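You operate a simulated robot arm through the tools that you are given. There is no shell and no other tool. Be economical: measure what you need, move in short steps, check, and stop when the job is done.

The job below is to be done with a simulated two-armed robot. You get a single attempt, and the scene is never put back.

TASK
Press the green scanner button three times. Then put the yellow tray on the perforated panel. Then take the small meter from the top of the packing table and leave it on top of the brown closed carton there. Then stack the box labelled "caps" from the left bench table on top of the box that says "seals". Then open the top table drawer, take the booklet on the left bench table and put it away in the inside of the top table drawer and shut the drawer again. Then take the slim meter on the number twelve table patch and put it away on the top of the workbench. Then stack the test block labelled "3 mA" from the right bench table on top of the test block that says "1 mA". Then put the red cube from the right bench table on the number forty-one table patch. Then close the locker door. Then push the left window sash shut. Then put two of the green cubes from the left bench table on the end of the cable table by the rails. Then push the bottom drawer shut. Then pull the hall door open. Keep to this order.

It is judged by the outcome, as a careful person would: the job done as asked, and still so three seconds after it is handed in. It fails if anything else is knocked over, pushed out of place, dropped, spilled or broken. A push-on lid holds only when it is set on centred and level and pressed home; a screw cap is set on level and turned clockwise until tight.

THE ROBOT
Two 7-joint arms with vacuum grippers on one trunk, on a base that drives. Base frame: it is fixed to the floor where the robot stands at the start and does not move with it; the origin is under the middle of the robot, x ahead of it, y to its left, z up; the surface under the hand at the start is at about z = 800. Readings come in mm, degrees, newtons and seconds.
The left shoulder is at the start at [70, 174, 1279], the right one opposite. With the tool pointing down near the work surface each hand reaches from about 100 to 760 mm from the robot's upright axis, wherever it stands, measured 20 degrees to its own side. Places, roughly: booklet [-2000, -1750, 750]; bottom drawer [-3900, -3800, 200]; closed carton [750, -750, 750]; end of the cable table by the rails (24x34 cm) [520, -3820, 800]; green cube [-2000, -3000, 750]; green scanner button [700, -200, 900]; hall door [-2500, 4000, 900]; inside of the top table drawer [600, 300, 700]; left window sash [-6000, 4000, 1700]; locker door [-2600, 1700, 1000]; number forty-one table patch (29x18 cm) [-2040, 1060, 660]; perforated panel (46x33x3 cm) [-2000, -2500, 200]; red cube [-2000, 250, 750]; slim meter [-2000, -1000, 750]; small blue box, small red box, small yellow box [-2000, -2000, 750]; small meter [500, -500, 1000]; test block [-2000, 0, 750]; top of the workbench [700, -5100, 800]; top table drawer [500, 300, 700]. Payload 3.5 kg a hand.
Tool frame (each hand has its own): the origin (TCP) lies in the middle of the cups' lips, and z points out of the cups. The gripper has 2 cups of 32 mm across, covering 32 by 80 mm (tool x, y); the bellows give 10 mm. With the vacuum on, a cup seals on a smooth face that it is pressed against (1 to 4 N); it does not hold porous or soft things. The pull reaches 76 N.
Orientation is that of the tool frame in the base frame, as a unit quaternion [w, x, y, z]. With the cups facing straight down, the tool's x points along the base's -x, its y along +y and its z along -z.

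THE INTERFACE
- The arms move only by the tool apply_moves. It takes "left_commands", "right_commands" or both (then of equal length, played together; a hand with none holds still); each is text: rows parted by semicolons, each of 7 numbers parted by spaces: the shift along the base's x, y, z in mm, then the turn, a rotation vector about the base's x, y, z in degrees, then the vacuum: 1 switches it on, -1 off. In form: tx ty tz wx wy wz vacuum; .... A call has 1 to 20 rows; each row is the pose to reach, as a shift and turn from the pose commanded when the call began. A row lasts 0.2 s, in which the tool goes at most 50 mm and 8.6 degrees; a call with a longer step from one row to the next is refused whole, and so is a gripper value outside its range. A pose out of reach is approached as far as the arm can. The call stops where the force on the tool passes 40 N (or 10 N more than at its start, if that is more) or the arm is blocked; 0.2 s more then pass. The pull builds up within a second once a cup has sealed. Time passes only in rows, and 0.2 s behind the last, so rows that repeat a pose give it time. It gives the time, the measured TCP pose, the force on the tool (base axes) and the pull of the vacuum at its end, in the units of the frame above (readings bear some noise), with the torque about the TCP (base axes, N m) and any sound that the robot's microphone picked up.
- Cameras (640 x 400 px; columns grow to the right, rows downward): "scene" is now at [119.7, 13.3, 1585.2]; the picture's right is [-0.02, -1.00, 0.00], its down [-0.83, 0.02, -0.55] and it looks along [0.55, -0.01, -0.83] (base axes); focal length 214 px, centre (320, 200). "left" rides on the left gripper at [74, -19, -110] in its tool frame; the picture's right is [0.25, 0.97, 0.00], its down [-0.77, 0.20, -0.60] and it looks along [-0.58, 0.15, 0.80] (tool axes); focal length 218 px, centre (320, 200). "right" rides on the right gripper at [74, 19, -110] in its tool frame; the picture's right is [-0.25, 0.97, 0.00], its down [-0.77, -0.20, -0.60] and it looks along [-0.58, -0.15, 0.80] (tool axes); focal length 218 px, centre (320, 200). There is no depth. A picture from a camera that has moved, and an enlarged one, comes with that camera's place and axes in the base frame and with its lens. The place of the scene camera against the robot may be out by one fixed shift of up to 25 mm in any direction.
- grab_frame(camera): a new picture of that camera. It takes no simulated time.
- lift_body(by): slides the trunk up (or, below 0, down) by that many mm; the arms and the scene camera ride with it, the base frame stays. It gives what a move gives, with no picture.
- roll_base(legs): drives the robot by 1 to 6 legs, each [ahead, turn to the left] in mm and degrees, along the robot's own axes; the way and the turn of a leg run together, so that a leg with both is an arc; at most 1500 mm and 180 degrees a leg. The arms and the cameras ride along, it lands a little off, and it stops where it bumps. It gives what a move gives.
- aim_head(pan, tilt): turns the head with the scene camera to pan (to the left, within 86 degrees either way) and tilt (down, from -29 to 69), counted from straight ahead of the robot. It gives what a move gives.
- enlarge(camera, box): a new picture of the part [left, top, right, bottom] of that camera's present view, enlarged. It takes no simulated time.
- finish_job(): hands the job in; it is judged then, once.

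Work in short steps. Places have to be worked out from the pictures, the camera data and where the tool is seen: move nearer, look again, correct. Check each grasp and each placing, and mend what went wrong. You have 577 turns and 370 pictures in all, those below and enlarged ones among them. Switch the vacuum off and draw the arms clear of the work before you hand the job in, unless the task says otherwise; then end with one line.

The tools are called after "Call:" by a JSON object that holds its "method" and its "body". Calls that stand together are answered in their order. apply_moves: Moves the arms, as the interface text tells. Its arguments: {"type":"object","properties":{"left_commands":{"type":"string"},"right_commands":{"type":"string"}},"required":[]} The other tools are called the same way: lift_body (by) slides the trunk up or down; roll_base (legs) drives the base; aim_head (pan, tilt) turns the head that bears the scene camera; grab_frame (camera) takes a picture; enlarge (camera, box) takes an enlarged picture of a part of a camera's view; finish_job () hands the job in.

At the start:

```text
clock: 0.0
left_ee_pos: [506.9, 87.9, 1211.2]
left_orientation: [0.0, 0.0, 1.0, 0.001]
left_ft_force: [0.7, -0.5, 0.5]
left_ft_torque: [0.0, -0.01, 0.0]
left_pull: 0.0
right_ee_pos: [508.5, -379.2, 1136.5]
right_orientation: [-0.001, 0.001, 1.0, 0.001]
right_ft_force: [-1.2, 0.3, 0.7]
right_ft_torque: [0.01, 0.01, 0.0]
right_pull: 0.1
trunk travel left (down, up): [-775.0, 65.0]
robot x, y, heading: [-0.5, -1.3, 0.1]
head pan, tilt: [-1.1, 56.3]
```

scene: 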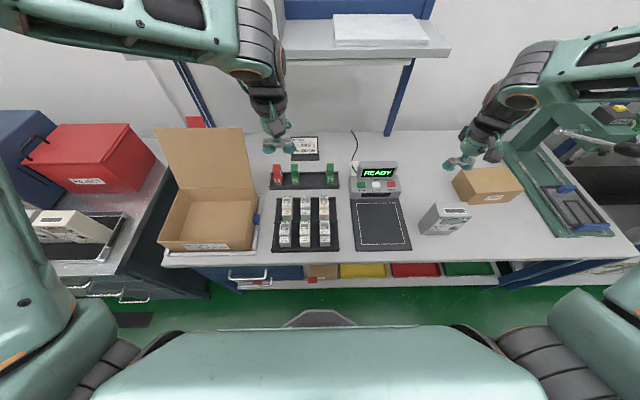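
right: 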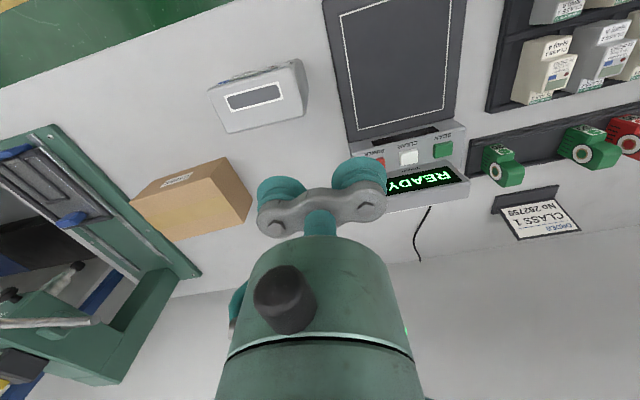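
left: 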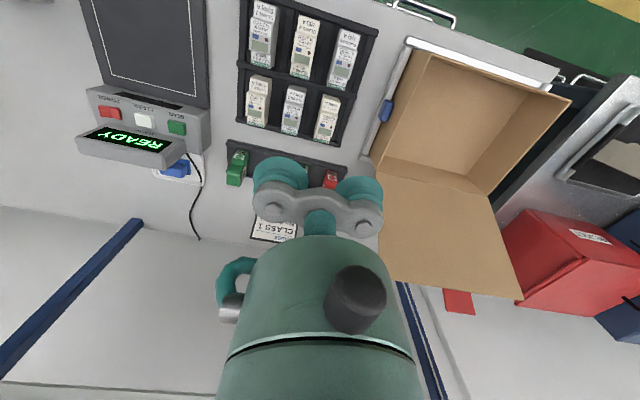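

I'll enlarge the scene and right-hand views around the scanner to see the buttons clearly.

Call:
{"method": "enlarge", "body": {"camera": "scene", "box": [240, 120, 440, 260]}}

Call:
{"method": "enlarge", "body": {"camera": "right", "box": [320, 90, 500, 210]}}

```text
2.86 times, centred on (340, 190) of scene
camera zoom: at [119.7, 13.3, 1585.2], right [-0.02, -1.0, 0.0], down [-0.83, 0.02, -0.55], along [0.55, -0.01, -0.83], focal length 613 px, centre (263, 229)
```

zoom: 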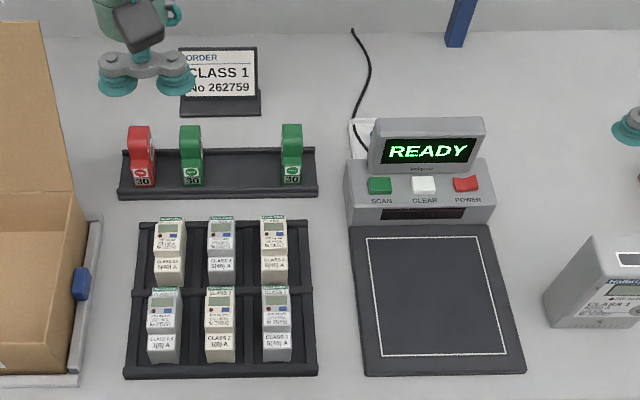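

```text
3.33 times, centred on (410, 150) of right
camera zoom: at [436.3, -360.0, 1247.7], right [0.25, 0.97, 0.0], down [0.77, -0.2, 0.6], along [0.58, -0.15, -0.8], focal length 728 px, centre (20, 367)
```

zoom: 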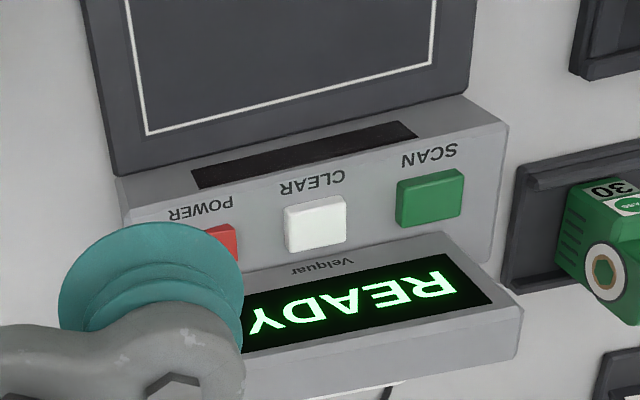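

From three views I triangulate the green SCAN button at about [654, -181, 869]. I bring the right hand to a pitched standoff in front of it.

Call:
{"method": "apply_moves", "body": {"right_commands": "5 40 -20 0 -5 0 -1; 10 80 -40 0 -10 0 -1; 20 120 -60 0 -15 0 -1; 40 160 -80 0 -20 0 -1; 65 198 -100 0 -25 0 -1; 80 198 -140 0 -25 0 -1; 80 198 -140 0 -25 0 -1"}}

Call:
{"method": "grab_frame", "body": {"camera": "right"}}

Call:
{"method": "grab_frame", "body": {"camera": "left"}}

```text
clock: 1.6
left_ee_pos: [507.5, 88.2, 1210.8]
left_orientation: [0.0, 0.0, 1.0, 0.0]
left_ft_force: [-0.6, -0.8, -0.4]
left_ft_torque: [-0.03, -0.02, -0.01]
left_pull: 0.1
right_ee_pos: [588.4, -181.1, 997.8]
right_orientation: [0.217, 0.001, 0.976, 0.001]
right_ft_force: [0.6, -0.1, 0.3]
right_ft_torque: [0.03, 0.01, 0.03]
right_pull: 0.0
trunk travel left (down, up): [-775.0, 65.0]
robot x, y, heading: [2.0, -3.5, -0.1]
head pan, tilt: [-1.1, 56.3]
```

```text
364 pictures are left
camera right: at [473.7, -162.2, 1065.6], right [0.23, 0.97, 0.11], down [0.44, -0.2, 0.87], along [0.87, -0.15, -0.47], focal length 218 px, centre (320, 200)
```

right: 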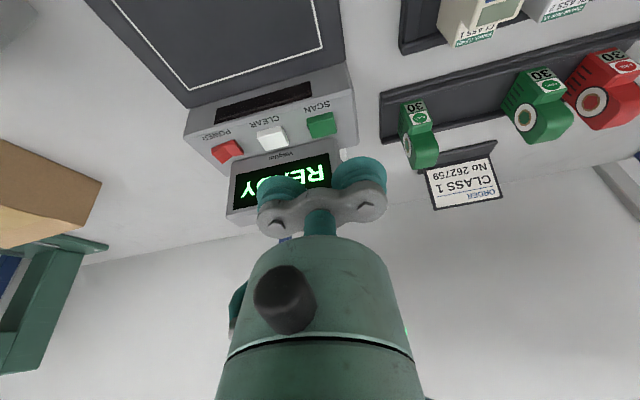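

```text
363 pictures are left
camera left: at [432.6, 69.0, 1322.4], right [-0.25, 0.97, 0.0], down [0.77, 0.2, 0.6], along [0.59, 0.15, -0.8], focal length 218 px, centre (320, 200)
```

left: 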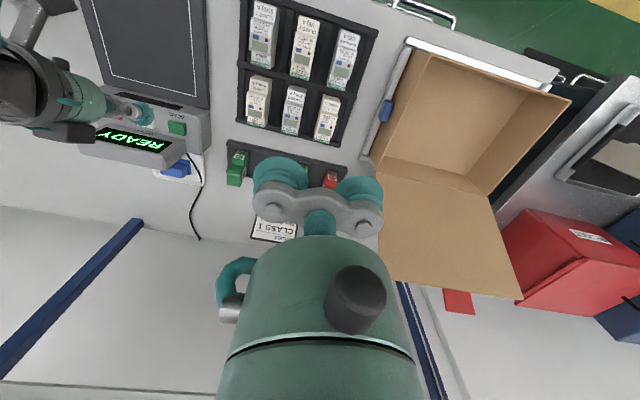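

The new view confirms the button at about [656, -182, 869]. I roll slightly so only the right-hand cup will touch it, and move to a 30 mm standoff.

Call:
{"method": "apply_moves", "body": {"right_commands": "10 10 -20 4 0 0 -1; 25 18 -45 8 0 0 -1; 40 22 -70 12 0 0 -1; 55 22 -95 12 0 0 -1; 55 22 -95 12 0 0 -1"}}

Call:
{"method": "grab_frame", "body": {"camera": "right"}}

Call:
{"method": "enlarge", "body": {"camera": "scene", "box": [320, 130, 440, 210]}}

Call:
{"method": "enlarge", "body": {"camera": "left", "box": [60, 60, 240, 200]}}

```text
clock: 2.8
left_ee_pos: [507.3, 88.1, 1211.4]
left_orientation: [0.0, 0.0, 1.0, 0.0]
left_ft_force: [-0.5, -0.9, 0.6]
left_ft_torque: [0.0, 0.01, 0.01]
left_pull: 0.1
right_ee_pos: [642.1, -155.9, 903.0]
right_orientation: [0.215, 0.022, 0.971, 0.103]
right_ft_force: [0.0, 0.1, -0.2]
right_ft_torque: [0.01, 0.0, 0.01]
right_pull: 0.2
trunk travel left (down, up): [-775.0, 65.0]
robot x, y, heading: [3.4, 0.7, -0.1]
head pan, tilt: [-1.1, 56.3]
```

```text
362 pictures are left
camera right: at [529.2, -152.2, 973.0], right [0.23, 0.92, 0.31], down [0.44, -0.38, 0.81], along [0.87, -0.05, -0.5], focal length 218 px, centre (320, 200)
```

right: 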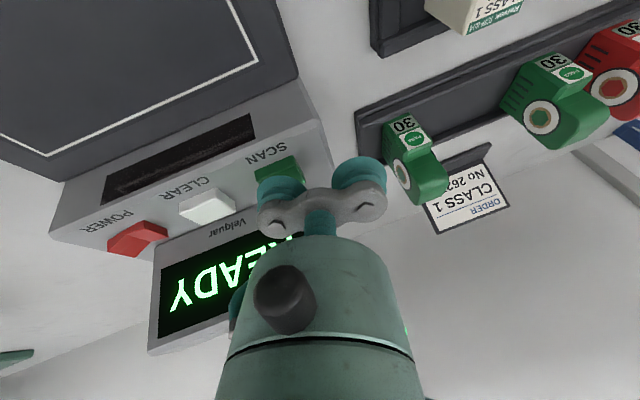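

```text
5.00 times, centred on (380, 170) of scene
camera zoom: at [119.0, 13.5, 1585.3], right [-0.02, -1.0, 0.0], down [-0.83, 0.02, -0.56], along [0.56, -0.01, -0.83], focal length 1072 px, centre (20, 350)
```

zoom: 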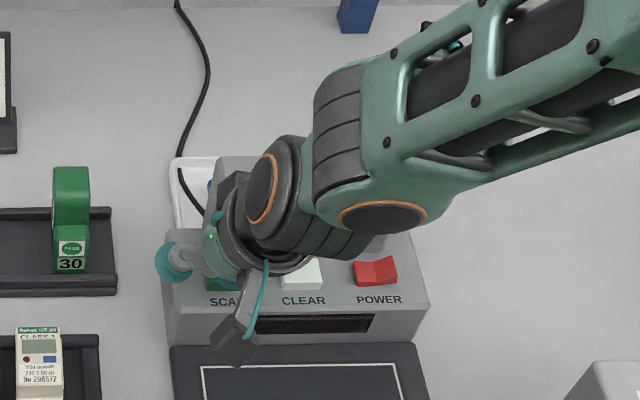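

```text
2.86 times, centred on (150, 130) of left
camera zoom: at [432.8, 69.4, 1322.3], right [-0.25, 0.97, 0.0], down [0.77, 0.2, 0.6], along [0.58, 0.15, -0.8], focal length 624 px, centre (806, 400)
```

zoom: 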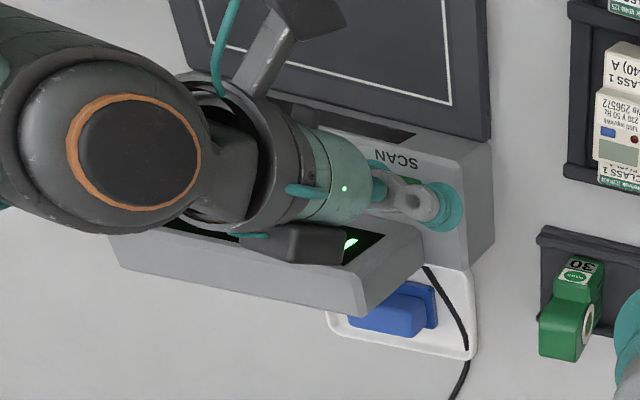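

The cup is lined up; I advance along the face normal in small steps up to about 34 mm and watch the force.

Call:
{"method": "apply_moves", "body": {"right_commands": "4 0 -9 0 0 0 -1; 7.6 0 -16.4 0 0 0 -1; 9.7 0 -20.9 0 0 0 -1; 11.4 0 -24.5 0 0 0 -1; 12.7 0 -27.3 0 0 0 -1; 13.5 0 -29 0 0 0 -1; 13.5 0 -29 0 0 0 -1"}}

Call:
{"method": "grab_frame", "body": {"camera": "right"}}

```text
clock: 4.4
left_ee_pos: [507.3, 87.9, 1211.3]
left_orientation: [0.0, -0.001, 1.0, 0.0]
left_ft_force: [0.8, -0.4, -0.6]
left_ft_torque: [0.0, -0.01, 0.01]
left_pull: 0.0
right_ee_pos: [657.4, -158.3, 873.0]
right_orientation: [0.215, 0.023, 0.971, 0.102]
right_ft_force: [-0.6, -0.2, -0.5]
right_ft_torque: [0.03, 0.01, -0.01]
right_pull: 0.1
trunk travel left (down, up): [-775.0, 65.0]
robot x, y, heading: [-4.5, -0.6, -0.1]
head pan, tilt: [-1.1, 56.3]
```

```text
359 pictures are left
camera right: at [545.5, -154.6, 944.9], right [0.23, 0.92, 0.31], down [0.44, -0.38, 0.81], along [0.87, -0.05, -0.5], focal length 218 px, centre (320, 200)
```

right: 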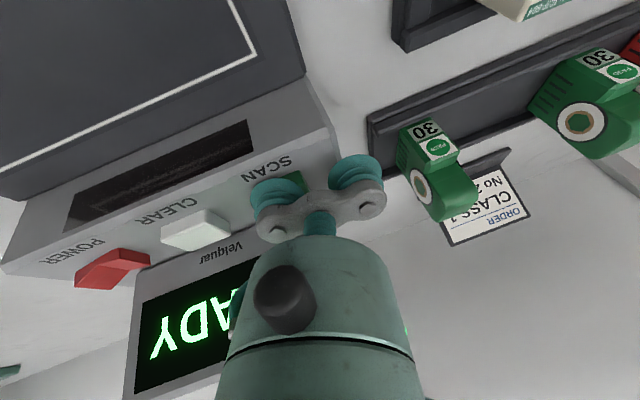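

No contact yet; the button peeks out on the cup's +y side, so I shift 4 mm that way and advance further.

Call:
{"method": "apply_moves", "body": {"right_commands": "0.8 4 -1.8 0 0 0 -1; 1.7 4 -3.6 0 0 0 -1; 2.5 4 -5.4 0 0 0 -1; 3.4 4 -7.3 0 0 0 -1; 3.4 4 -7.3 0 0 0 -1"}}

Call:
{"method": "enlarge", "body": {"camera": "right", "box": [220, 130, 400, 250]}}

```text
clock: 5.6
left_ee_pos: [506.6, 87.5, 1210.7]
left_orientation: [0.001, -0.001, 1.0, 0.0]
left_ft_force: [0.5, 0.2, -1.2]
left_ft_torque: [0.04, 0.0, -0.03]
left_pull: 0.0
right_ee_pos: [662.0, -154.7, 867.0]
right_orientation: [0.214, 0.022, 0.971, 0.103]
right_ft_force: [-2.1, -0.3, 1.3]
right_ft_torque: [-0.08, 0.02, -0.06]
right_pull: 0.1
trunk travel left (down, up): [-775.0, 65.0]
robot x, y, heading: [0.9, 2.8, -0.0]
head pan, tilt: [-1.1, 56.3]
heard: click
```

```text
3.33 times, centred on (310, 190) of right
camera zoom: at [548.9, -150.4, 937.2], right [0.23, 0.92, 0.31], down [0.44, -0.38, 0.81], along [0.87, -0.05, -0.5], focal length 728 px, centre (353, 233)
```

zoom: 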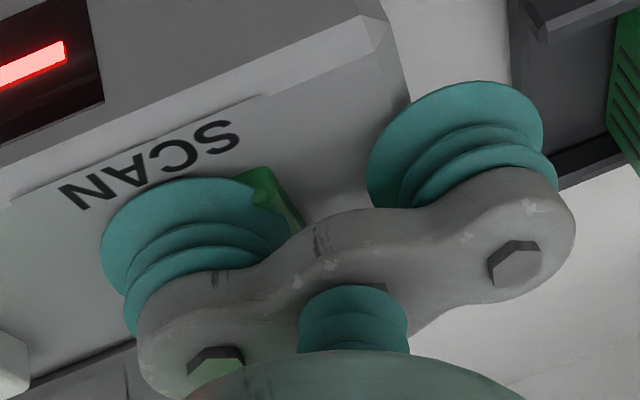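

A click and the scan lamp lit: first press. I back off 12 mm and press again the same way.

Call:
{"method": "apply_moves", "body": {"right_commands": "-3 0 6 0 0 0 -1; -5 0 11 0 0 0 -1; -5 0 11 0 0 0 -1; -3 0 6 0 0 0 -1; -1.7 0 3.6 0 0 0 -1; -0.8 0 1.8 0 0 0 -1; 0 0 0 0 0 0 -1; 0 0 0 0 0 0 -1"}}

```text
clock: 7.4
left_ee_pos: [506.3, 87.7, 1212.0]
left_orientation: [0.0, 0.001, 1.0, 0.0]
left_ft_force: [0.1, -0.1, -0.2]
left_ft_torque: [0.02, 0.02, 0.0]
left_pull: 0.1
right_ee_pos: [659.6, -155.6, 866.4]
right_orientation: [0.215, 0.023, 0.971, 0.102]
right_ft_force: [-2.1, -0.6, 1.5]
right_ft_torque: [0.0, 0.01, -0.07]
right_pull: 0.1
trunk travel left (down, up): [-775.0, 65.0]
robot x, y, heading: [-1.5, 2.4, -0.1]
head pan, tilt: [-1.1, 56.3]
heard: click
```

Second click. Same again for the third press, then back off.

Call:
{"method": "apply_moves", "body": {"right_commands": "-3 0 6 0 0 0 -1; -5 0 11 0 0 0 -1; -5 0 11 0 0 0 -1; -3 0 6 0 0 0 -1; -1.7 0 3.6 0 0 0 -1; -0.8 0 1.8 0 0 0 -1; 0 0 0 0 0 0 -1; 0 0 0 0 0 0 -1"}}

```text
clock: 9.2
left_ee_pos: [506.9, 87.6, 1211.5]
left_orientation: [0.0, -0.001, 1.0, 0.0]
left_ft_force: [-1.1, 0.0, 0.0]
left_ft_torque: [-0.01, -0.01, 0.01]
left_pull: 0.0
right_ee_pos: [661.1, -155.7, 866.2]
right_orientation: [0.215, 0.023, 0.971, 0.102]
right_ft_force: [-1.0, 0.3, 1.6]
right_ft_torque: [-0.03, 0.01, -0.01]
right_pull: 0.1
trunk travel left (down, up): [-775.0, 65.0]
robot x, y, heading: [-0.4, -1.0, 0.0]
head pan, tilt: [-1.1, 56.3]
heard: click
```

Third click. I retreat along the normal while undoing the roll and check the display.

Call:
{"method": "apply_moves", "body": {"right_commands": "-12 0 25 0 0 0 -1; -25 0 55 -4 0 0 -1; -45 -5 90 -8 0 0 -1; -70 -20 130 -12 0 0 -1; -100 -40 165 -12 0 0 -1; -120 -70 195 -12 0 0 -1"}}

Call:
{"method": "grab_frame", "body": {"camera": "scene"}}

```text
refused: row 5 steps farther than a row can; nothing moved
```

```text
357 pictures are left
camera scene: at [119.1, 13.4, 1585.3], right [-0.02, -1.0, 0.0], down [-0.83, 0.02, -0.56], along [0.55, -0.01, -0.83], focal length 214 px, centre (320, 200)
```

scene: 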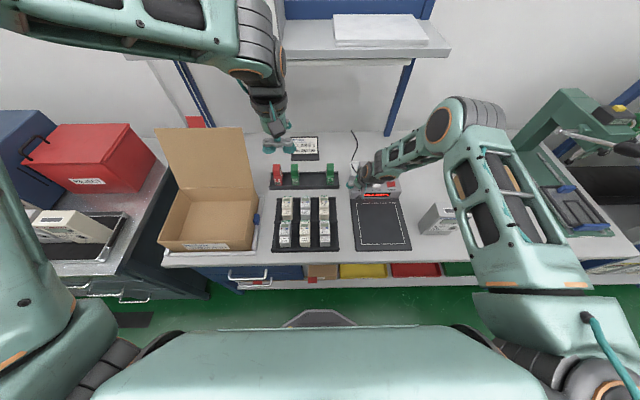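

The step was too long; I retreat with shorter steps.

Call:
{"method": "apply_moves", "body": {"right_commands": "-12 0 25 0 0 0 -1; -25 0 55 -4 0 0 -1; -40 -5 88 -8 0 0 -1; -60 -15 125 -12 0 0 -1; -80 -30 160 -12 0 0 -1; -105 -50 195 -12 0 0 -1; -130 -75 225 -12 0 0 -1"}}

Call:
{"method": "enlarge", "body": {"camera": "scene", "box": [320, 130, 540, 270]}}

```text
clock: 10.8
left_ee_pos: [505.1, 86.6, 1212.0]
left_orientation: [0.001, 0.0, 1.0, 0.0]
left_ft_force: [-0.3, 0.2, 0.5]
left_ft_torque: [0.01, -0.03, 0.02]
left_pull: 0.0
right_ee_pos: [533.0, -229.7, 1093.5]
right_orientation: [0.217, 0.0, 0.976, 0.001]
right_ft_force: [0.0, 0.8, 0.3]
right_ft_torque: [0.04, -0.04, 0.0]
right_pull: 0.1
trunk travel left (down, up): [-775.0, 65.0]
robot x, y, heading: [-0.1, 0.6, 0.0]
head pan, tilt: [-1.1, 56.3]
```

```text
2.86 times, centred on (430, 200) of scene
camera zoom: at [116.7, 12.2, 1585.4], right [-0.02, -1.0, 0.0], down [-0.83, 0.02, -0.56], along [0.56, -0.01, -0.83], focal length 613 px, centre (6, 200)
```

zoom: 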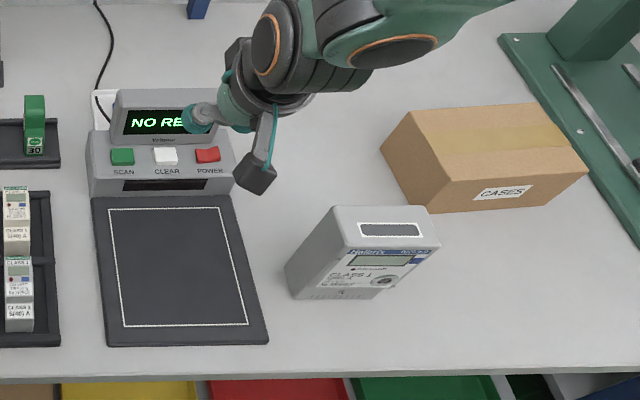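

The display now reads "NO RE…", the presses registered. I straighten the right hand and back the robot away 500 mm to look around for the yellow tray.

Call:
{"method": "apply_moves", "body": {"right_commands": "-20 -20 10 0 8 0 -1; -40 -40 20 0 16 0 -1; -60 -60 30 0 25 0 -1; -90 -60 60 0 25 0 -1; -120 -60 90 0 25 0 -1"}}

Call:
{"method": "roll_base", "body": {"legs": [[-500, 0]]}}

Call:
{"method": "aim_head", "body": {"pan": 0, "tilt": 35}}

Call:
{"method": "grab_frame", "body": {"camera": "scene"}}

Call:
{"method": "aim_head", "body": {"pan": -80, "tilt": 30}}

Call:
{"method": "grab_frame", "body": {"camera": "scene"}}

Call:
{"method": "aim_head", "body": {"pan": 80, "tilt": 30}}

Call:
{"method": "grab_frame", "body": {"camera": "scene"}}

```text
refused: row 3 steps farther than a row can; nothing moved
```

```text
clock: 13.8
left_ee_pos: [7.0, 85.8, 1210.7]
left_orientation: [-0.001, 0.004, 1.0, 0.0]
left_ft_force: [0.4, 0.3, 0.4]
left_ft_torque: [-0.02, 0.0, 0.01]
left_pull: 0.0
right_ee_pos: [30.7, -231.8, 1091.5]
right_orientation: [0.216, 0.005, 0.976, -0.002]
right_ft_force: [0.1, 0.5, -0.5]
right_ft_torque: [0.0, 0.01, -0.01]
right_pull: 0.1
trunk travel left (down, up): [-775.0, 65.0]
robot x, y, heading: [-503.8, 2.9, -0.6]
head pan, tilt: [-1.1, 56.3]
```

```text
clock: 14.6
left_ee_pos: [5.5, 85.4, 1210.9]
left_orientation: [0.0, 0.004, 1.0, 0.0]
left_ft_force: [-0.7, 0.2, 0.3]
left_ft_torque: [0.04, -0.02, 0.01]
left_pull: 0.0
right_ee_pos: [30.4, -231.6, 1092.3]
right_orientation: [0.216, 0.005, 0.976, -0.001]
right_ft_force: [-0.3, -0.3, -0.2]
right_ft_torque: [0.02, -0.02, 0.01]
right_pull: 0.1
trunk travel left (down, up): [-775.0, 65.0]
robot x, y, heading: [-501.3, 3.5, -0.2]
head pan, tilt: [0.0, 35.0]
```

```text
355 pictures are left
camera scene: at [-366.0, 15.6, 1615.1], right [-0.01, -1.0, 0.0], down [-0.57, 0.0, -0.82], along [0.82, -0.01, -0.57], focal length 214 px, centre (320, 200)
```

scene: 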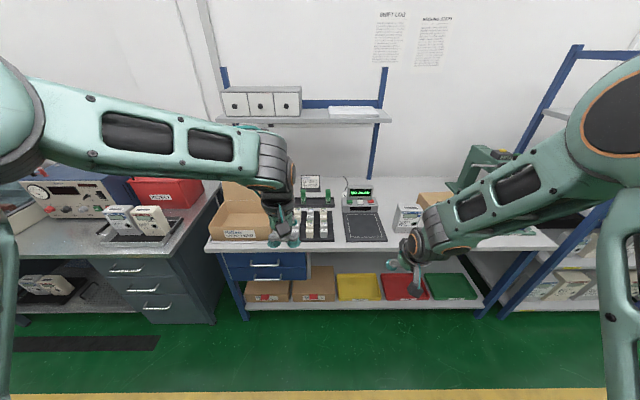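

```text
clock: 16.1
left_ee_pos: [5.6, 85.8, 1211.5]
left_orientation: [0.0, 0.004, 1.0, 0.0]
left_ft_force: [-1.0, 0.1, 0.0]
left_ft_torque: [0.0, -0.01, 0.02]
left_pull: 0.0
right_ee_pos: [29.3, -230.9, 1092.1]
right_orientation: [0.215, 0.004, 0.977, -0.001]
right_ft_force: [-0.3, 0.5, -0.4]
right_ft_torque: [0.01, -0.04, 0.0]
right_pull: 0.1
trunk travel left (down, up): [-775.0, 65.0]
robot x, y, heading: [-501.4, 3.9, -0.5]
head pan, tilt: [-80.0, 30.0]
```

```text
354 pictures are left
camera scene: at [-438.4, -72.9, 1622.9], right [-0.99, -0.17, 0.0], down [-0.08, 0.49, -0.87], along [0.14, -0.85, -0.5], focal length 214 px, centre (320, 200)
```

scene: 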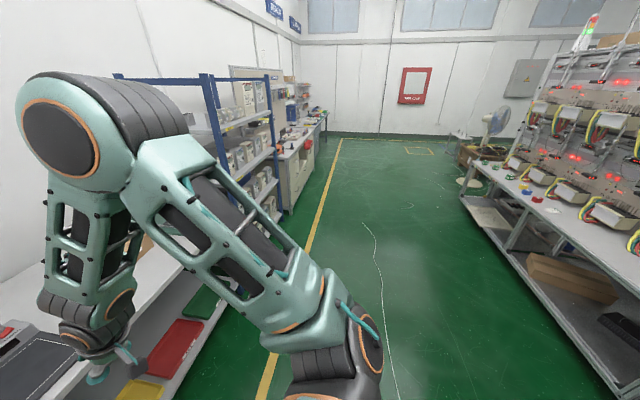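

```text
clock: 18.6
left_ee_pos: [4.3, 86.2, 1211.5]
left_orientation: [0.001, 0.005, 1.0, 0.0]
left_ft_force: [-0.4, -0.3, 0.6]
left_ft_torque: [0.02, 0.01, -0.03]
left_pull: 0.1
right_ee_pos: [30.7, -230.7, 1092.4]
right_orientation: [0.217, 0.005, 0.976, -0.001]
right_ft_force: [0.5, -0.1, 0.2]
right_ft_torque: [-0.02, -0.01, 0.04]
right_pull: 0.1
trunk travel left (down, up): [-775.0, 65.0]
robot x, y, heading: [-498.6, 2.3, -0.5]
head pan, tilt: [80.0, 30.0]
```

```text
353 pictures are left
camera scene: at [-437.0, 105.2, 1622.9], right [0.98, -0.18, 0.0], down [-0.09, -0.49, -0.87], along [0.16, 0.85, -0.5], focal length 214 px, centre (320, 200)
```

scene: 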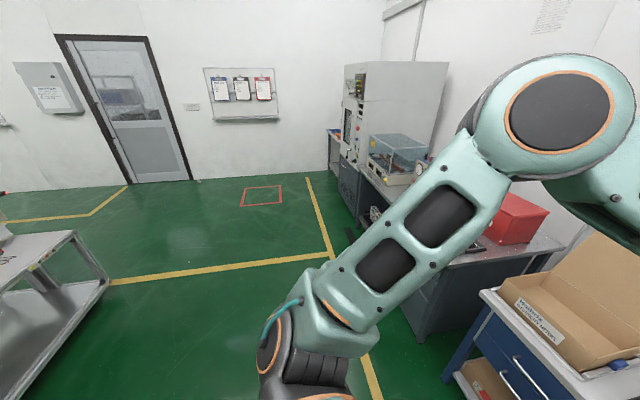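

The lower shelf of the packing table holds two brown, one yellow, one red and one green tray. I look at them closer.

Call:
{"method": "aim_head", "body": {"pan": -12, "tilt": 45}}

Call:
{"method": "enlarge", "body": {"camera": "scene", "box": [200, 100, 480, 275]}}

```text
clock: 20.3
left_ee_pos: [5.9, 84.3, 1211.5]
left_orientation: [0.0, 0.005, 1.0, -0.001]
left_ft_force: [-1.1, -0.3, -0.2]
left_ft_torque: [0.01, -0.03, 0.0]
left_pull: 0.1
right_ee_pos: [30.2, -230.9, 1092.1]
right_orientation: [0.217, 0.005, 0.976, -0.002]
right_ft_force: [0.6, -0.5, -1.4]
right_ft_torque: [0.03, 0.0, 0.02]
right_pull: 0.2
trunk travel left (down, up): [-775.0, 65.0]
robot x, y, heading: [-506.0, 6.6, -0.5]
head pan, tilt: [-12.0, 45.0]
```

```text
2.29 times, centred on (340, 188) of scene
camera zoom: at [-374.1, -1.2, 1600.3], right [-0.22, -0.98, 0.0], down [-0.69, 0.15, -0.71], along [0.69, -0.15, -0.71], focal length 490 px, centre (274, 229)
```

zoom: 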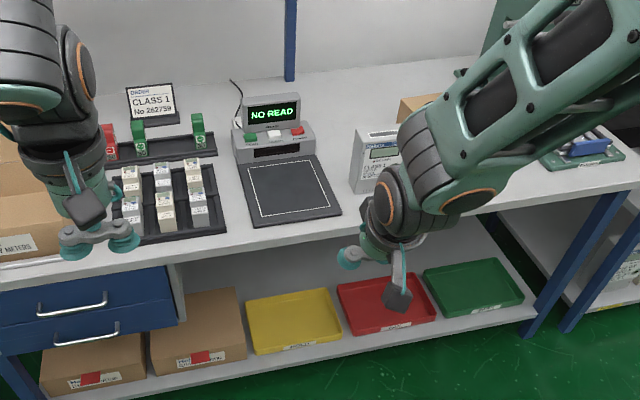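

The yellow tray lies on the lower shelf under the table, so I'll have to reach in below the tabletop. I straighten the right hand, then lower the trunk here in the free aisle and look.

Call:
{"method": "apply_moves", "body": {"right_commands": "0 -10 0 0 8 0 -1; 0 -20 0 0 16 0 -1; 0 -30 0 0 25 0 -1; 0 -30 0 0 25 0 -1"}}

Call:
{"method": "lift_body", "body": {"by": -680}}

Call:
{"method": "aim_head", "body": {"pan": 0, "tilt": 20}}

Call:
{"method": "grab_frame", "body": {"camera": "scene"}}

Call:
{"method": "grab_frame", "body": {"camera": "right"}}

```text
refused: row 3 steps farther than a row can; nothing moved
```

```text
refused: -680 is not a number from -400 to 400
```

```text
clock: 21.1
left_ee_pos: [4.9, 85.8, 1210.9]
left_orientation: [0.0, 0.004, 1.0, 0.001]
left_ft_force: [-0.2, 0.8, 0.7]
left_ft_torque: [0.0, 0.02, 0.01]
left_pull: 0.0
right_ee_pos: [30.9, -232.5, 1092.0]
right_orientation: [0.216, 0.004, 0.976, -0.001]
right_ft_force: [0.1, -0.6, 0.0]
right_ft_torque: [-0.01, 0.0, 0.0]
right_pull: 0.0
trunk travel left (down, up): [-775.0, 65.0]
robot x, y, heading: [-508.4, 1.8, -0.5]
head pan, tilt: [0.0, 20.0]
```

```text
351 pictures are left
camera scene: at [-360.4, 15.4, 1638.9], right [-0.01, -1.0, 0.0], down [-0.34, 0.0, -0.94], along [0.94, -0.01, -0.34], focal length 214 px, centre (320, 200)
```

scene: 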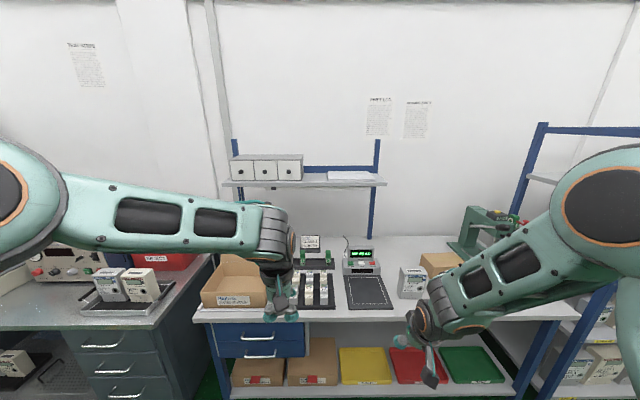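

```text
350 pictures are left
camera right: at [-82.4, -212.0, 1160.9], right [0.24, 0.97, 0.11], down [0.44, -0.21, 0.87], along [0.87, -0.16, -0.48], focal length 218 px, centre (320, 200)
```

right: 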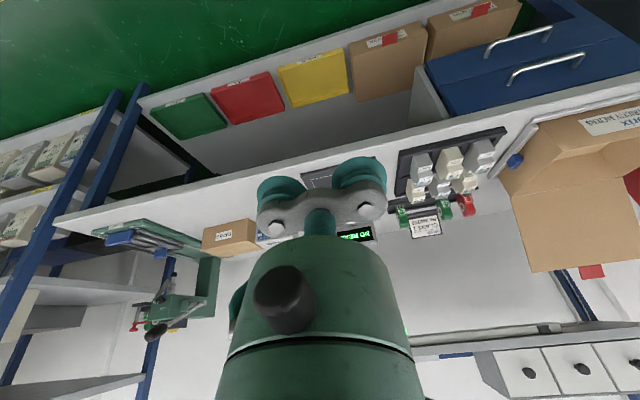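

Fix the step sizes: straighten the wrist in ≤8.4° steps and lower the trunk in two goes.

Call:
{"method": "apply_moves", "body": {"right_commands": "0 -10 0 0 8.3 0 -1; 0 -20 0 0 16.6 0 -1; 0 -30 0 0 25 0 -1; 0 -30 0 0 25 0 -1"}}

Call:
{"method": "lift_body", "body": {"by": -340}}

Call:
{"method": "lift_body", "body": {"by": -340}}

Call:
{"method": "aim_head", "body": {"pan": 0, "tilt": 15}}

Call:
{"method": "grab_frame", "body": {"camera": "scene"}}

Call:
{"method": "grab_frame", "body": {"camera": "right"}}

```text
clock: 22.1
left_ee_pos: [4.4, 85.8, 1211.1]
left_orientation: [0.0, 0.004, 1.0, -0.001]
left_ft_force: [-0.5, -0.5, -0.2]
left_ft_torque: [-0.01, -0.01, -0.02]
left_pull: 0.0
right_ee_pos: [30.6, -262.9, 1094.2]
right_orientation: [-0.001, 0.004, 1.0, -0.002]
right_ft_force: [0.0, 0.7, 0.4]
right_ft_torque: [-0.01, 0.04, 0.0]
right_pull: 0.0
trunk travel left (down, up): [-775.0, 65.0]
robot x, y, heading: [-501.3, 5.3, -0.7]
head pan, tilt: [0.0, 20.0]
```

```text
clock: 25.5
left_ee_pos: [4.6, 85.7, 870.7]
left_orientation: [0.0, 0.004, 1.0, 0.0]
left_ft_force: [-0.1, -0.7, 0.7]
left_ft_torque: [-0.03, -0.03, 0.02]
left_pull: 0.0
right_ee_pos: [32.0, -261.8, 753.5]
right_orientation: [0.001, 0.003, 1.0, -0.002]
right_ft_force: [0.3, 0.7, 0.3]
right_ft_torque: [-0.03, -0.01, 0.0]
right_pull: 0.0
trunk travel left (down, up): [-435.0, 405.0]
robot x, y, heading: [-500.9, 1.8, -0.3]
head pan, tilt: [0.0, 20.0]
```

```text
clock: 28.8
left_ee_pos: [4.3, 87.1, 531.6]
left_orientation: [0.0, 0.005, 1.0, 0.001]
left_ft_force: [0.3, -0.1, -0.6]
left_ft_torque: [0.02, -0.02, 0.0]
left_pull: 0.0
right_ee_pos: [31.3, -262.7, 413.8]
right_orientation: [0.0, 0.004, 1.0, -0.001]
right_ft_force: [-0.2, 0.0, 0.0]
right_ft_torque: [0.01, -0.03, -0.01]
right_pull: 0.1
trunk travel left (down, up): [-95.0, 745.0]
robot x, y, heading: [-501.1, 0.9, -0.5]
head pan, tilt: [0.0, 20.0]
```

```text
clock: 29.5
left_ee_pos: [6.4, 86.1, 529.9]
left_orientation: [0.0, 0.005, 1.0, 0.0]
left_ft_force: [-0.2, 1.6, -0.2]
left_ft_torque: [-0.02, -0.03, -0.01]
left_pull: 0.1
right_ee_pos: [32.9, -262.3, 414.4]
right_orientation: [0.0, 0.003, 1.0, -0.002]
right_ft_force: [0.1, -0.3, -0.1]
right_ft_torque: [0.02, 0.01, 0.0]
right_pull: 0.0
trunk travel left (down, up): [-95.0, 745.0]
robot x, y, heading: [-502.1, 6.4, -0.6]
head pan, tilt: [0.0, 15.0]
```

```text
349 pictures are left
camera scene: at [-360.2, 15.5, 967.0], right [-0.01, -1.0, 0.0], down [-0.26, 0.0, -0.97], along [0.97, -0.01, -0.26], focal length 214 px, centre (320, 200)
```

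scene: 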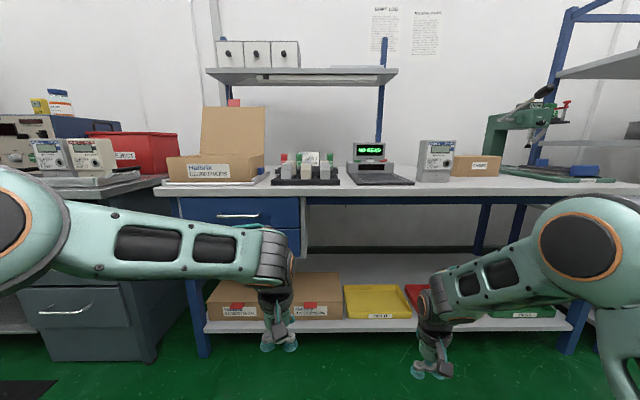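

```text
348 pictures are left
camera right: at [-41.3, -242.1, 523.8], right [0.26, 0.97, 0.0], down [0.77, -0.21, 0.6], along [0.58, -0.16, -0.8], focal length 218 px, centre (320, 200)
```

right: 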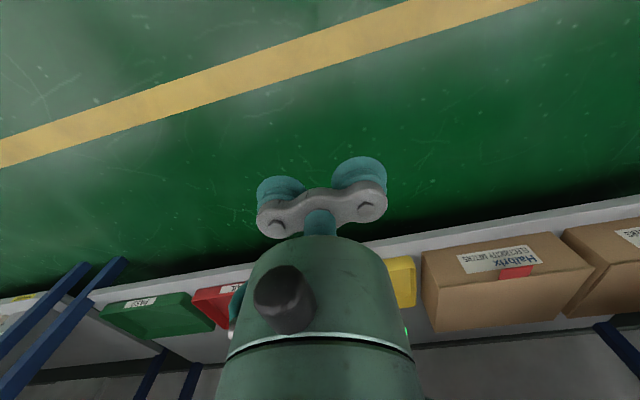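

The elbow stands fairly high, so I lower the trunk nearly fully, and pull the left hand back and outwards so it stays clear of the drawers when I drive in.

Call:
{"method": "apply_moves", "body": {"left_commands": "-40 20 0 0 0 0 -1; -80 40 0 0 0 0 -1; -120 60 0 0 0 0 -1; -160 90 0 0 0 0 -1; -190 125 0 0 0 0 -1; -220 160 0 0 0 0 -1; -240 190 0 0 0 0 -1"}}

Call:
{"method": "lift_body", "body": {"by": -85}}

Call:
{"method": "aim_head", "body": {"pan": -15, "tilt": 20}}

Call:
{"method": "grab_frame", "body": {"camera": "scene"}}

```text
clock: 31.1
left_ee_pos: [-196.6, 283.5, 553.7]
left_orientation: [-0.001, 0.004, 1.0, 0.0]
left_ft_force: [0.5, 0.3, -0.5]
left_ft_torque: [-0.01, 0.02, -0.01]
left_pull: 0.0
left hand out of reach, approached as far as the arm can: row 6, 7
right_ee_pos: [32.8, -261.2, 413.9]
right_orientation: [0.0, 0.004, 1.0, -0.001]
right_ft_force: [0.5, 0.0, -0.1]
right_ft_torque: [0.03, 0.0, 0.02]
right_pull: 0.1
trunk travel left (down, up): [-95.0, 745.0]
robot x, y, heading: [-502.9, 3.1, -0.4]
head pan, tilt: [0.0, 15.0]
```

```text
clock: 32.3
left_ee_pos: [-196.7, 284.0, 470.2]
left_orientation: [-0.001, 0.005, 1.0, 0.0]
left_ft_force: [0.3, -0.2, -0.8]
left_ft_torque: [-0.01, 0.01, 0.02]
left_pull: 0.1
right_ee_pos: [32.2, -262.5, 328.6]
right_orientation: [0.0, 0.004, 1.0, -0.002]
right_ft_force: [-0.1, 0.0, 0.3]
right_ft_torque: [-0.01, 0.05, 0.01]
right_pull: 0.0
trunk travel left (down, up): [-10.0, 830.0]
robot x, y, heading: [-499.2, 3.0, -0.3]
head pan, tilt: [0.0, 15.0]
```

```text
clock: 33.0
left_ee_pos: [-195.4, 283.0, 468.5]
left_orientation: [0.0, 0.004, 1.0, 0.0]
left_ft_force: [0.1, 0.5, -0.1]
left_ft_torque: [-0.02, -0.04, 0.01]
left_pull: 0.1
right_ee_pos: [31.2, -262.2, 328.7]
right_orientation: [-0.001, 0.004, 1.0, -0.001]
right_ft_force: [0.4, -0.4, 0.1]
right_ft_torque: [0.0, -0.03, 0.01]
right_pull: 0.1
trunk travel left (down, up): [-10.0, 830.0]
robot x, y, heading: [-502.2, -1.0, -0.6]
head pan, tilt: [-15.0, 20.0]
```

```text
347 pictures are left
camera scene: at [-363.9, -8.4, 874.0], right [-0.27, -0.96, 0.0], down [-0.33, 0.09, -0.94], along [0.91, -0.25, -0.34], focal length 214 px, centre (320, 200)
```

scene: 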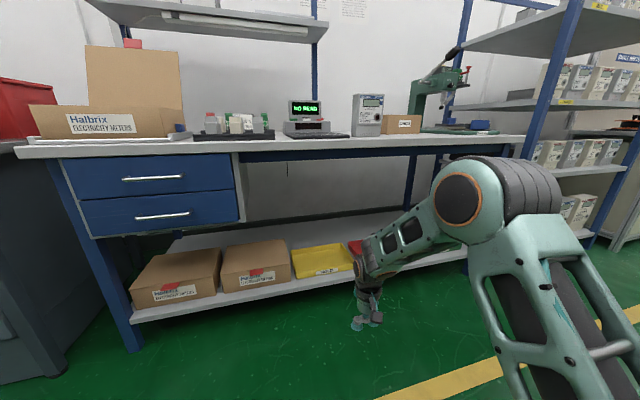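

Extending the right hand 100 mm so the elbow drops, then I look at it again before driving in.

Call:
{"method": "apply_moves", "body": {"right_commands": "35 -5 0 0 0 0 -1; 70 -10 0 0 0 0 -1; 105 -10 0 0 0 0 -1; 105 -10 0 0 0 0 -1"}}

Call:
{"method": "grab_frame", "body": {"camera": "scene"}}

Call:
{"method": "grab_frame", "body": {"camera": "right"}}

```text
clock: 34.0
left_ee_pos: [-195.7, 283.4, 468.4]
left_orientation: [0.0, 0.003, 1.0, 0.0]
left_ft_force: [0.0, 0.8, 0.6]
left_ft_torque: [0.0, -0.01, 0.0]
left_pull: 0.0
right_ee_pos: [136.9, -269.9, 329.8]
right_orientation: [0.0, 0.003, 1.0, -0.002]
right_ft_force: [-0.1, -0.6, -0.1]
right_ft_torque: [-0.01, 0.0, -0.02]
right_pull: 0.0
trunk travel left (down, up): [-10.0, 830.0]
robot x, y, heading: [-503.2, 4.4, -0.5]
head pan, tilt: [-15.0, 20.0]
```

```text
346 pictures are left
camera scene: at [-363.8, -8.4, 873.9], right [-0.27, -0.96, 0.0], down [-0.33, 0.09, -0.94], along [0.91, -0.25, -0.34], focal length 214 px, centre (320, 200)
```

scene: 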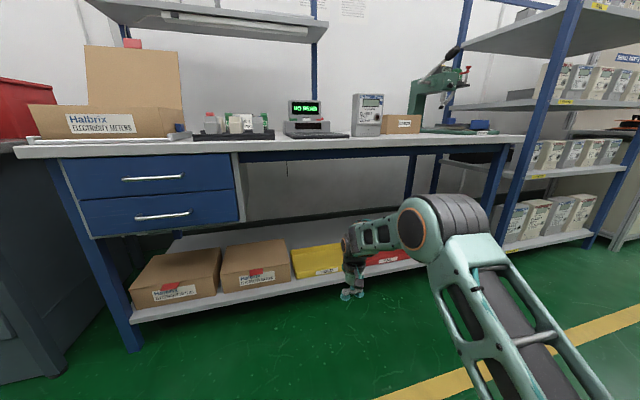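

```text
345 pictures are left
camera right: at [64.3, -249.9, 439.1], right [0.26, 0.97, 0.0], down [0.77, -0.21, 0.6], along [0.58, -0.16, -0.8], focal length 218 px, centre (320, 200)
```

right: 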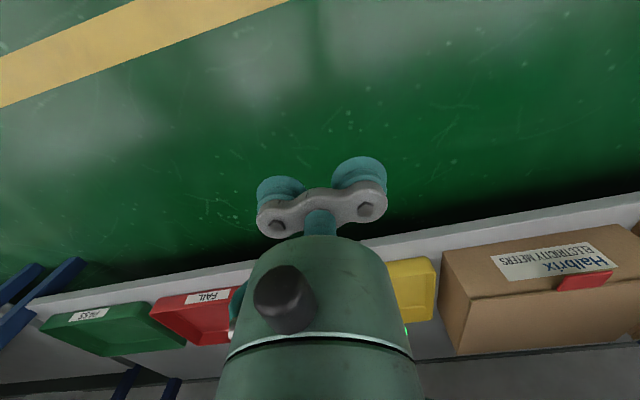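

The forearm now lies low enough to pass under the tabletop. I drive ahead 220 mm and look again with the wrist camera.

Call:
{"method": "roll_base", "body": {"legs": [[220, 0]]}}

Call:
{"method": "grab_frame", "body": {"camera": "right"}}

Call:
{"method": "grab_frame", "body": {"camera": "scene"}}

```text
clock: 35.7
left_ee_pos: [20.0, 282.7, 467.3]
left_orientation: [-0.001, 0.003, 1.0, 0.0]
left_ft_force: [0.8, 0.9, -1.0]
left_ft_torque: [0.01, 0.0, 0.0]
left_pull: 0.1
right_ee_pos: [354.9, -270.8, 329.9]
right_orientation: [-0.001, 0.003, 1.0, -0.001]
right_ft_force: [-0.2, 0.2, 0.2]
right_ft_torque: [0.01, 0.05, 0.03]
right_pull: 0.1
trunk travel left (down, up): [-10.0, 830.0]
robot x, y, heading: [-288.2, -0.7, -0.3]
head pan, tilt: [-15.0, 20.0]
```

```text
344 pictures are left
camera right: at [281.8, -250.4, 439.2], right [0.26, 0.97, 0.0], down [0.77, -0.2, 0.6], along [0.58, -0.16, -0.8], focal length 218 px, centre (320, 200)
```

right: 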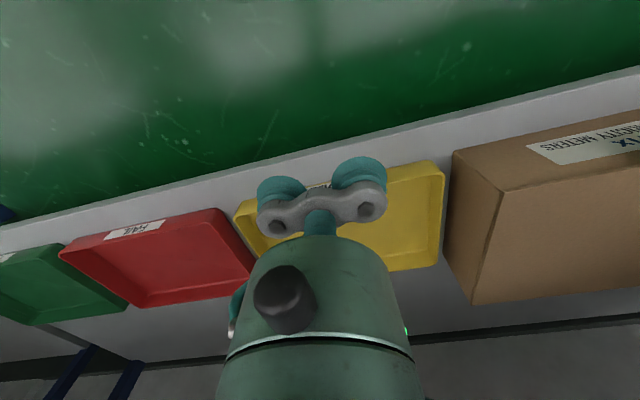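

```text
343 pictures are left
camera scene: at [-146.6, -9.8, 873.9], right [-0.26, -0.96, 0.0], down [-0.33, 0.09, -0.94], along [0.91, -0.25, -0.34], focal length 214 px, centre (320, 200)
```

scene: 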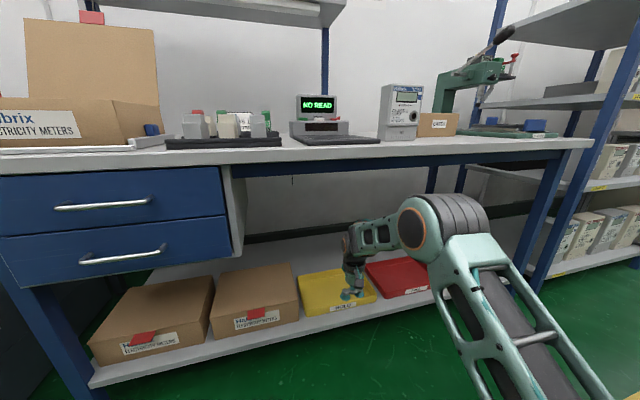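

The tray spans about x 425–610, y −153…−406, so its centre is near [518, −277]. I extend the arm 60 mm (dropping the elbow) and then drive ahead 100 mm.

Call:
{"method": "apply_moves", "body": {"right_commands": "30 -3 0 0 0 0 -1; 60 -6 0 0 0 0 -1; 60 -6 0 0 0 0 -1"}}

Call:
{"method": "roll_base", "body": {"legs": [[102, 0]]}}

Call:
{"method": "grab_frame", "body": {"camera": "right"}}

Call:
{"method": "grab_frame", "body": {"camera": "scene"}}

```text
clock: 36.5
left_ee_pos: [19.8, 283.3, 468.4]
left_orientation: [0.0, 0.004, 1.0, 0.0]
left_ft_force: [-0.7, 0.9, -0.4]
left_ft_torque: [-0.01, 0.0, -0.01]
left_pull: 0.0
right_ee_pos: [414.5, -275.9, 326.9]
right_orientation: [0.0, 0.003, 1.0, -0.002]
right_ft_force: [-0.7, 1.2, 0.6]
right_ft_torque: [-0.01, 0.03, -0.01]
right_pull: 0.0
trunk travel left (down, up): [-10.0, 830.0]
robot x, y, heading: [-289.6, 4.3, -0.4]
head pan, tilt: [-15.0, 20.0]
```

```text
clock: 37.7
left_ee_pos: [123.0, 281.7, 467.4]
left_orientation: [-0.001, 0.003, 1.0, 0.0]
left_ft_force: [-0.1, -0.3, -0.6]
left_ft_torque: [-0.01, 0.02, -0.01]
left_pull: 0.1
right_ee_pos: [519.1, -276.1, 327.5]
right_orientation: [0.0, 0.001, 1.0, -0.001]
right_ft_force: [-0.5, -0.3, 0.3]
right_ft_torque: [0.03, 0.02, 0.01]
right_pull: 0.0
trunk travel left (down, up): [-10.0, 830.0]
robot x, y, heading: [-177.6, 1.0, -0.5]
head pan, tilt: [-15.0, 20.0]
```

```text
342 pictures are left
camera right: at [446.0, -256.1, 436.8], right [0.26, 0.97, 0.0], down [0.77, -0.2, 0.6], along [0.58, -0.16, -0.8], focal length 218 px, centre (320, 200)
```

right: 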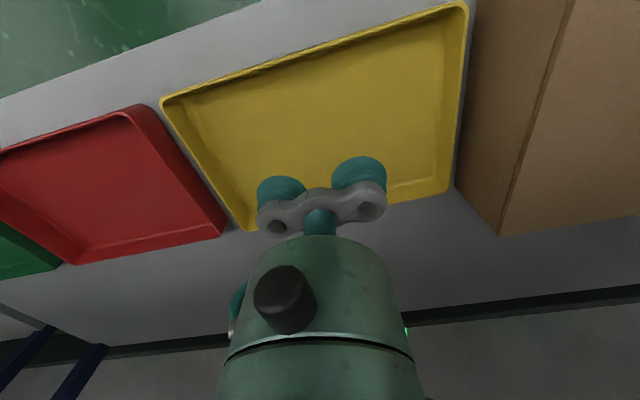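

```text
341 pictures are left
camera scene: at [-42.4, -10.1, 873.9], right [-0.26, -0.96, 0.0], down [-0.33, 0.09, -0.94], along [0.91, -0.25, -0.34], focal length 214 px, centre (320, 200)
```

scene: 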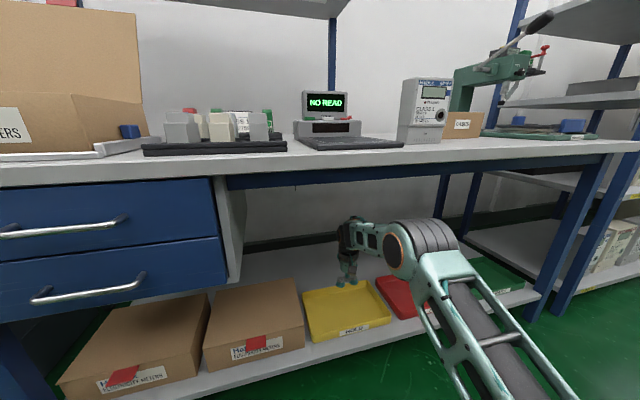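

Tray centre is now about [542, −282]. I move slightly forward and descend with the vacuum on, slowly near the expected floor (z≈195).

Call:
{"method": "apply_moves", "body": {"right_commands": "10 -3 -30 0 0 0 1; 18 -5 -60 0 0 0 1; 18 -5 -90 0 0 0 1; 18 -5 -105 0 0 0 1; 18 -5 -112 0 0 0 1; 18 -5 -112 0 0 0 1"}}

Call:
{"method": "grab_frame", "body": {"camera": "right"}}

```text
clock: 39.1
left_ee_pos: [123.0, 282.7, 468.7]
left_orientation: [0.0, 0.002, 1.0, 0.001]
left_ft_force: [-0.6, 0.0, -0.4]
left_ft_torque: [-0.04, 0.05, 0.01]
left_pull: 0.0
right_ee_pos: [535.6, -280.8, 215.7]
right_orientation: [-0.001, 0.002, 1.0, -0.001]
right_ft_force: [-1.1, -0.1, 0.1]
right_ft_torque: [-0.05, 0.05, 0.02]
right_pull: 0.0
trunk travel left (down, up): [-10.0, 830.0]
robot x, y, heading: [-184.5, 2.0, -0.2]
head pan, tilt: [-15.0, 20.0]
```

```text
340 pictures are left
camera right: at [463.4, -261.1, 326.0], right [0.26, 0.97, 0.0], down [0.77, -0.2, 0.6], along [0.58, -0.16, -0.8], focal length 218 px, centre (320, 200)
```

right: 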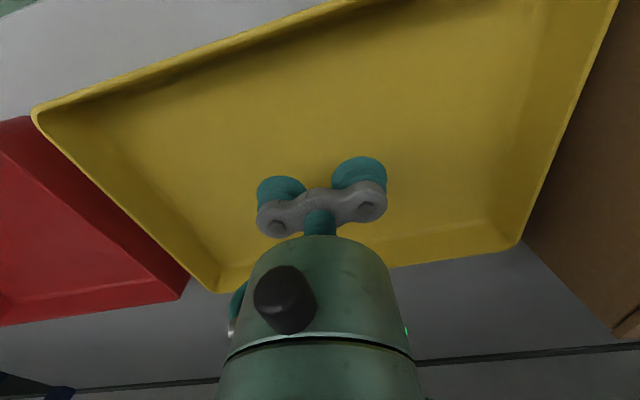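

The hand is close to the tray's centre. I continue down in small steps till the cups seal.

Call:
{"method": "apply_moves", "body": {"right_commands": "0 6 -6 0 0 0 1; 0 6 -12 0 0 0 1; 0 6 -16 0 0 0 1; 0 6 -19 0 0 0 1; 0 6 -22 0 0 0 1; 0 6 -22 0 0 0 1"}}

```text
clock: 40.5
left_ee_pos: [124.2, 281.9, 467.5]
left_orientation: [0.0, 0.002, 1.0, -0.001]
left_ft_force: [0.8, 0.7, 0.8]
left_ft_torque: [-0.04, 0.0, 0.02]
left_pull: 0.0
right_ee_pos: [536.5, -273.3, 191.9]
right_orientation: [0.0, 0.002, 1.0, -0.002]
right_ft_force: [0.9, 0.6, 0.1]
right_ft_torque: [0.0, 0.0, -0.01]
right_pull: 0.0
trunk travel left (down, up): [-10.0, 830.0]
robot x, y, heading: [-180.7, -2.5, -0.3]
head pan, tilt: [-15.0, 20.0]
```

No contact yet at z=192; I keep lowering.

Call:
{"method": "apply_moves", "body": {"right_commands": "0 0 -4 0 0 0 1; 0 0 -8 0 0 0 1; 0 0 -12 0 0 0 1; 0 0 -15 0 0 0 1; 0 0 -15 0 0 0 1"}}

Call:
{"method": "grab_frame", "body": {"camera": "right"}}

```text
clock: 41.7
left_ee_pos: [124.4, 282.2, 468.4]
left_orientation: [-0.001, 0.003, 1.0, 0.0]
left_ft_force: [-0.1, 0.2, 0.8]
left_ft_torque: [-0.02, -0.02, 0.03]
left_pull: 0.1
right_ee_pos: [537.7, -274.9, 179.7]
right_orientation: [0.0, 0.002, 1.0, -0.002]
right_ft_force: [0.0, 0.7, 0.1]
right_ft_torque: [-0.01, 0.0, 0.0]
right_pull: 0.1
trunk travel left (down, up): [-10.0, 830.0]
robot x, y, heading: [-182.6, 1.4, -0.3]
head pan, tilt: [-15.0, 20.0]
```

```text
339 pictures are left
camera right: at [463.9, -255.1, 288.5], right [0.26, 0.97, 0.0], down [0.77, -0.2, 0.6], along [0.58, -0.16, -0.8], focal length 218 px, centre (320, 200)
```

right: 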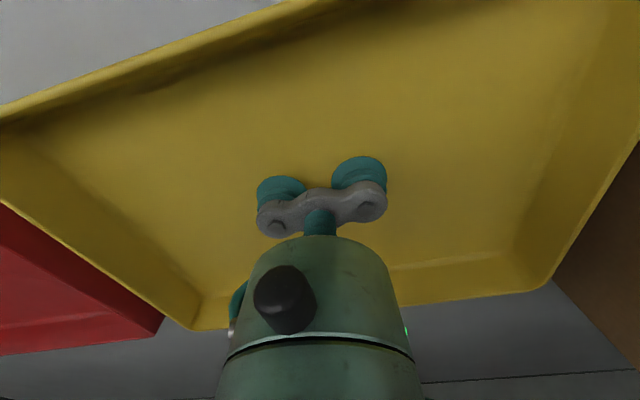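

Still above the floor; continue down.

Call:
{"method": "apply_moves", "body": {"right_commands": "0 0 -5 0 0 0 1; 0 0 -10 0 0 0 1; 0 0 -14 0 0 0 1; 0 0 -18 0 0 0 1; 0 0 -22 0 0 0 1; 0 0 -25 0 0 0 1; 0 0 -25 0 0 0 1"}}

```text
clock: 43.0
left_ee_pos: [122.7, 282.3, 468.6]
left_orientation: [0.002, 0.003, 1.0, -0.001]
left_ft_force: [0.0, -0.5, 0.3]
left_ft_torque: [0.02, -0.04, 0.01]
left_pull: 0.0
right_ee_pos: [539.7, -274.8, 164.1]
right_orientation: [0.006, 0.002, 1.0, -0.003]
right_ft_force: [-2.2, 1.3, 20.7]
right_ft_torque: [0.23, 0.39, -0.2]
right_pull: 75.4
trunk travel left (down, up): [-10.0, 830.0]
robot x, y, heading: [-184.3, -0.6, -0.1]
head pan, tilt: [-15.0, 20.0]
stopped in row 6 (right hand): the force on the tool passed its limit at 43 N (the readings are from after the stop); the commanded pose is now the measured one
```

Sealed with 75 N pull. I lift 90 mm and check.

Call:
{"method": "apply_moves", "body": {"right_commands": "0 0 15 0 0 0 1; 0 0 40 0 0 0 1; 0 0 70 0 0 0 1; 0 0 100 0 0 0 1; 0 0 100 0 0 0 1"}}

Call:
{"method": "grab_frame", "body": {"camera": "scene"}}

```text
clock: 44.2
left_ee_pos: [123.8, 282.0, 468.3]
left_orientation: [0.0, 0.002, 1.0, 0.0]
left_ft_force: [0.5, -1.1, -0.2]
left_ft_torque: [0.0, 0.01, 0.02]
left_pull: 0.1
right_ee_pos: [536.0, -276.3, 259.6]
right_orientation: [0.002, 0.003, 1.0, -0.001]
right_ft_force: [0.3, -0.5, -3.2]
right_ft_torque: [0.04, 0.06, 0.0]
right_pull: 75.3
trunk travel left (down, up): [-10.0, 830.0]
robot x, y, heading: [-181.5, 0.3, -0.3]
head pan, tilt: [-15.0, 20.0]
```

```text
338 pictures are left
camera scene: at [-42.6, -10.1, 873.9], right [-0.26, -0.96, 0.0], down [-0.33, 0.09, -0.94], along [0.91, -0.25, -0.34], focal length 214 px, centre (320, 200)
```

scene: 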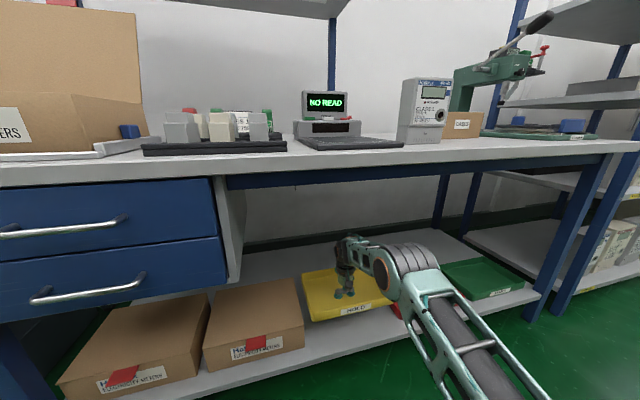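

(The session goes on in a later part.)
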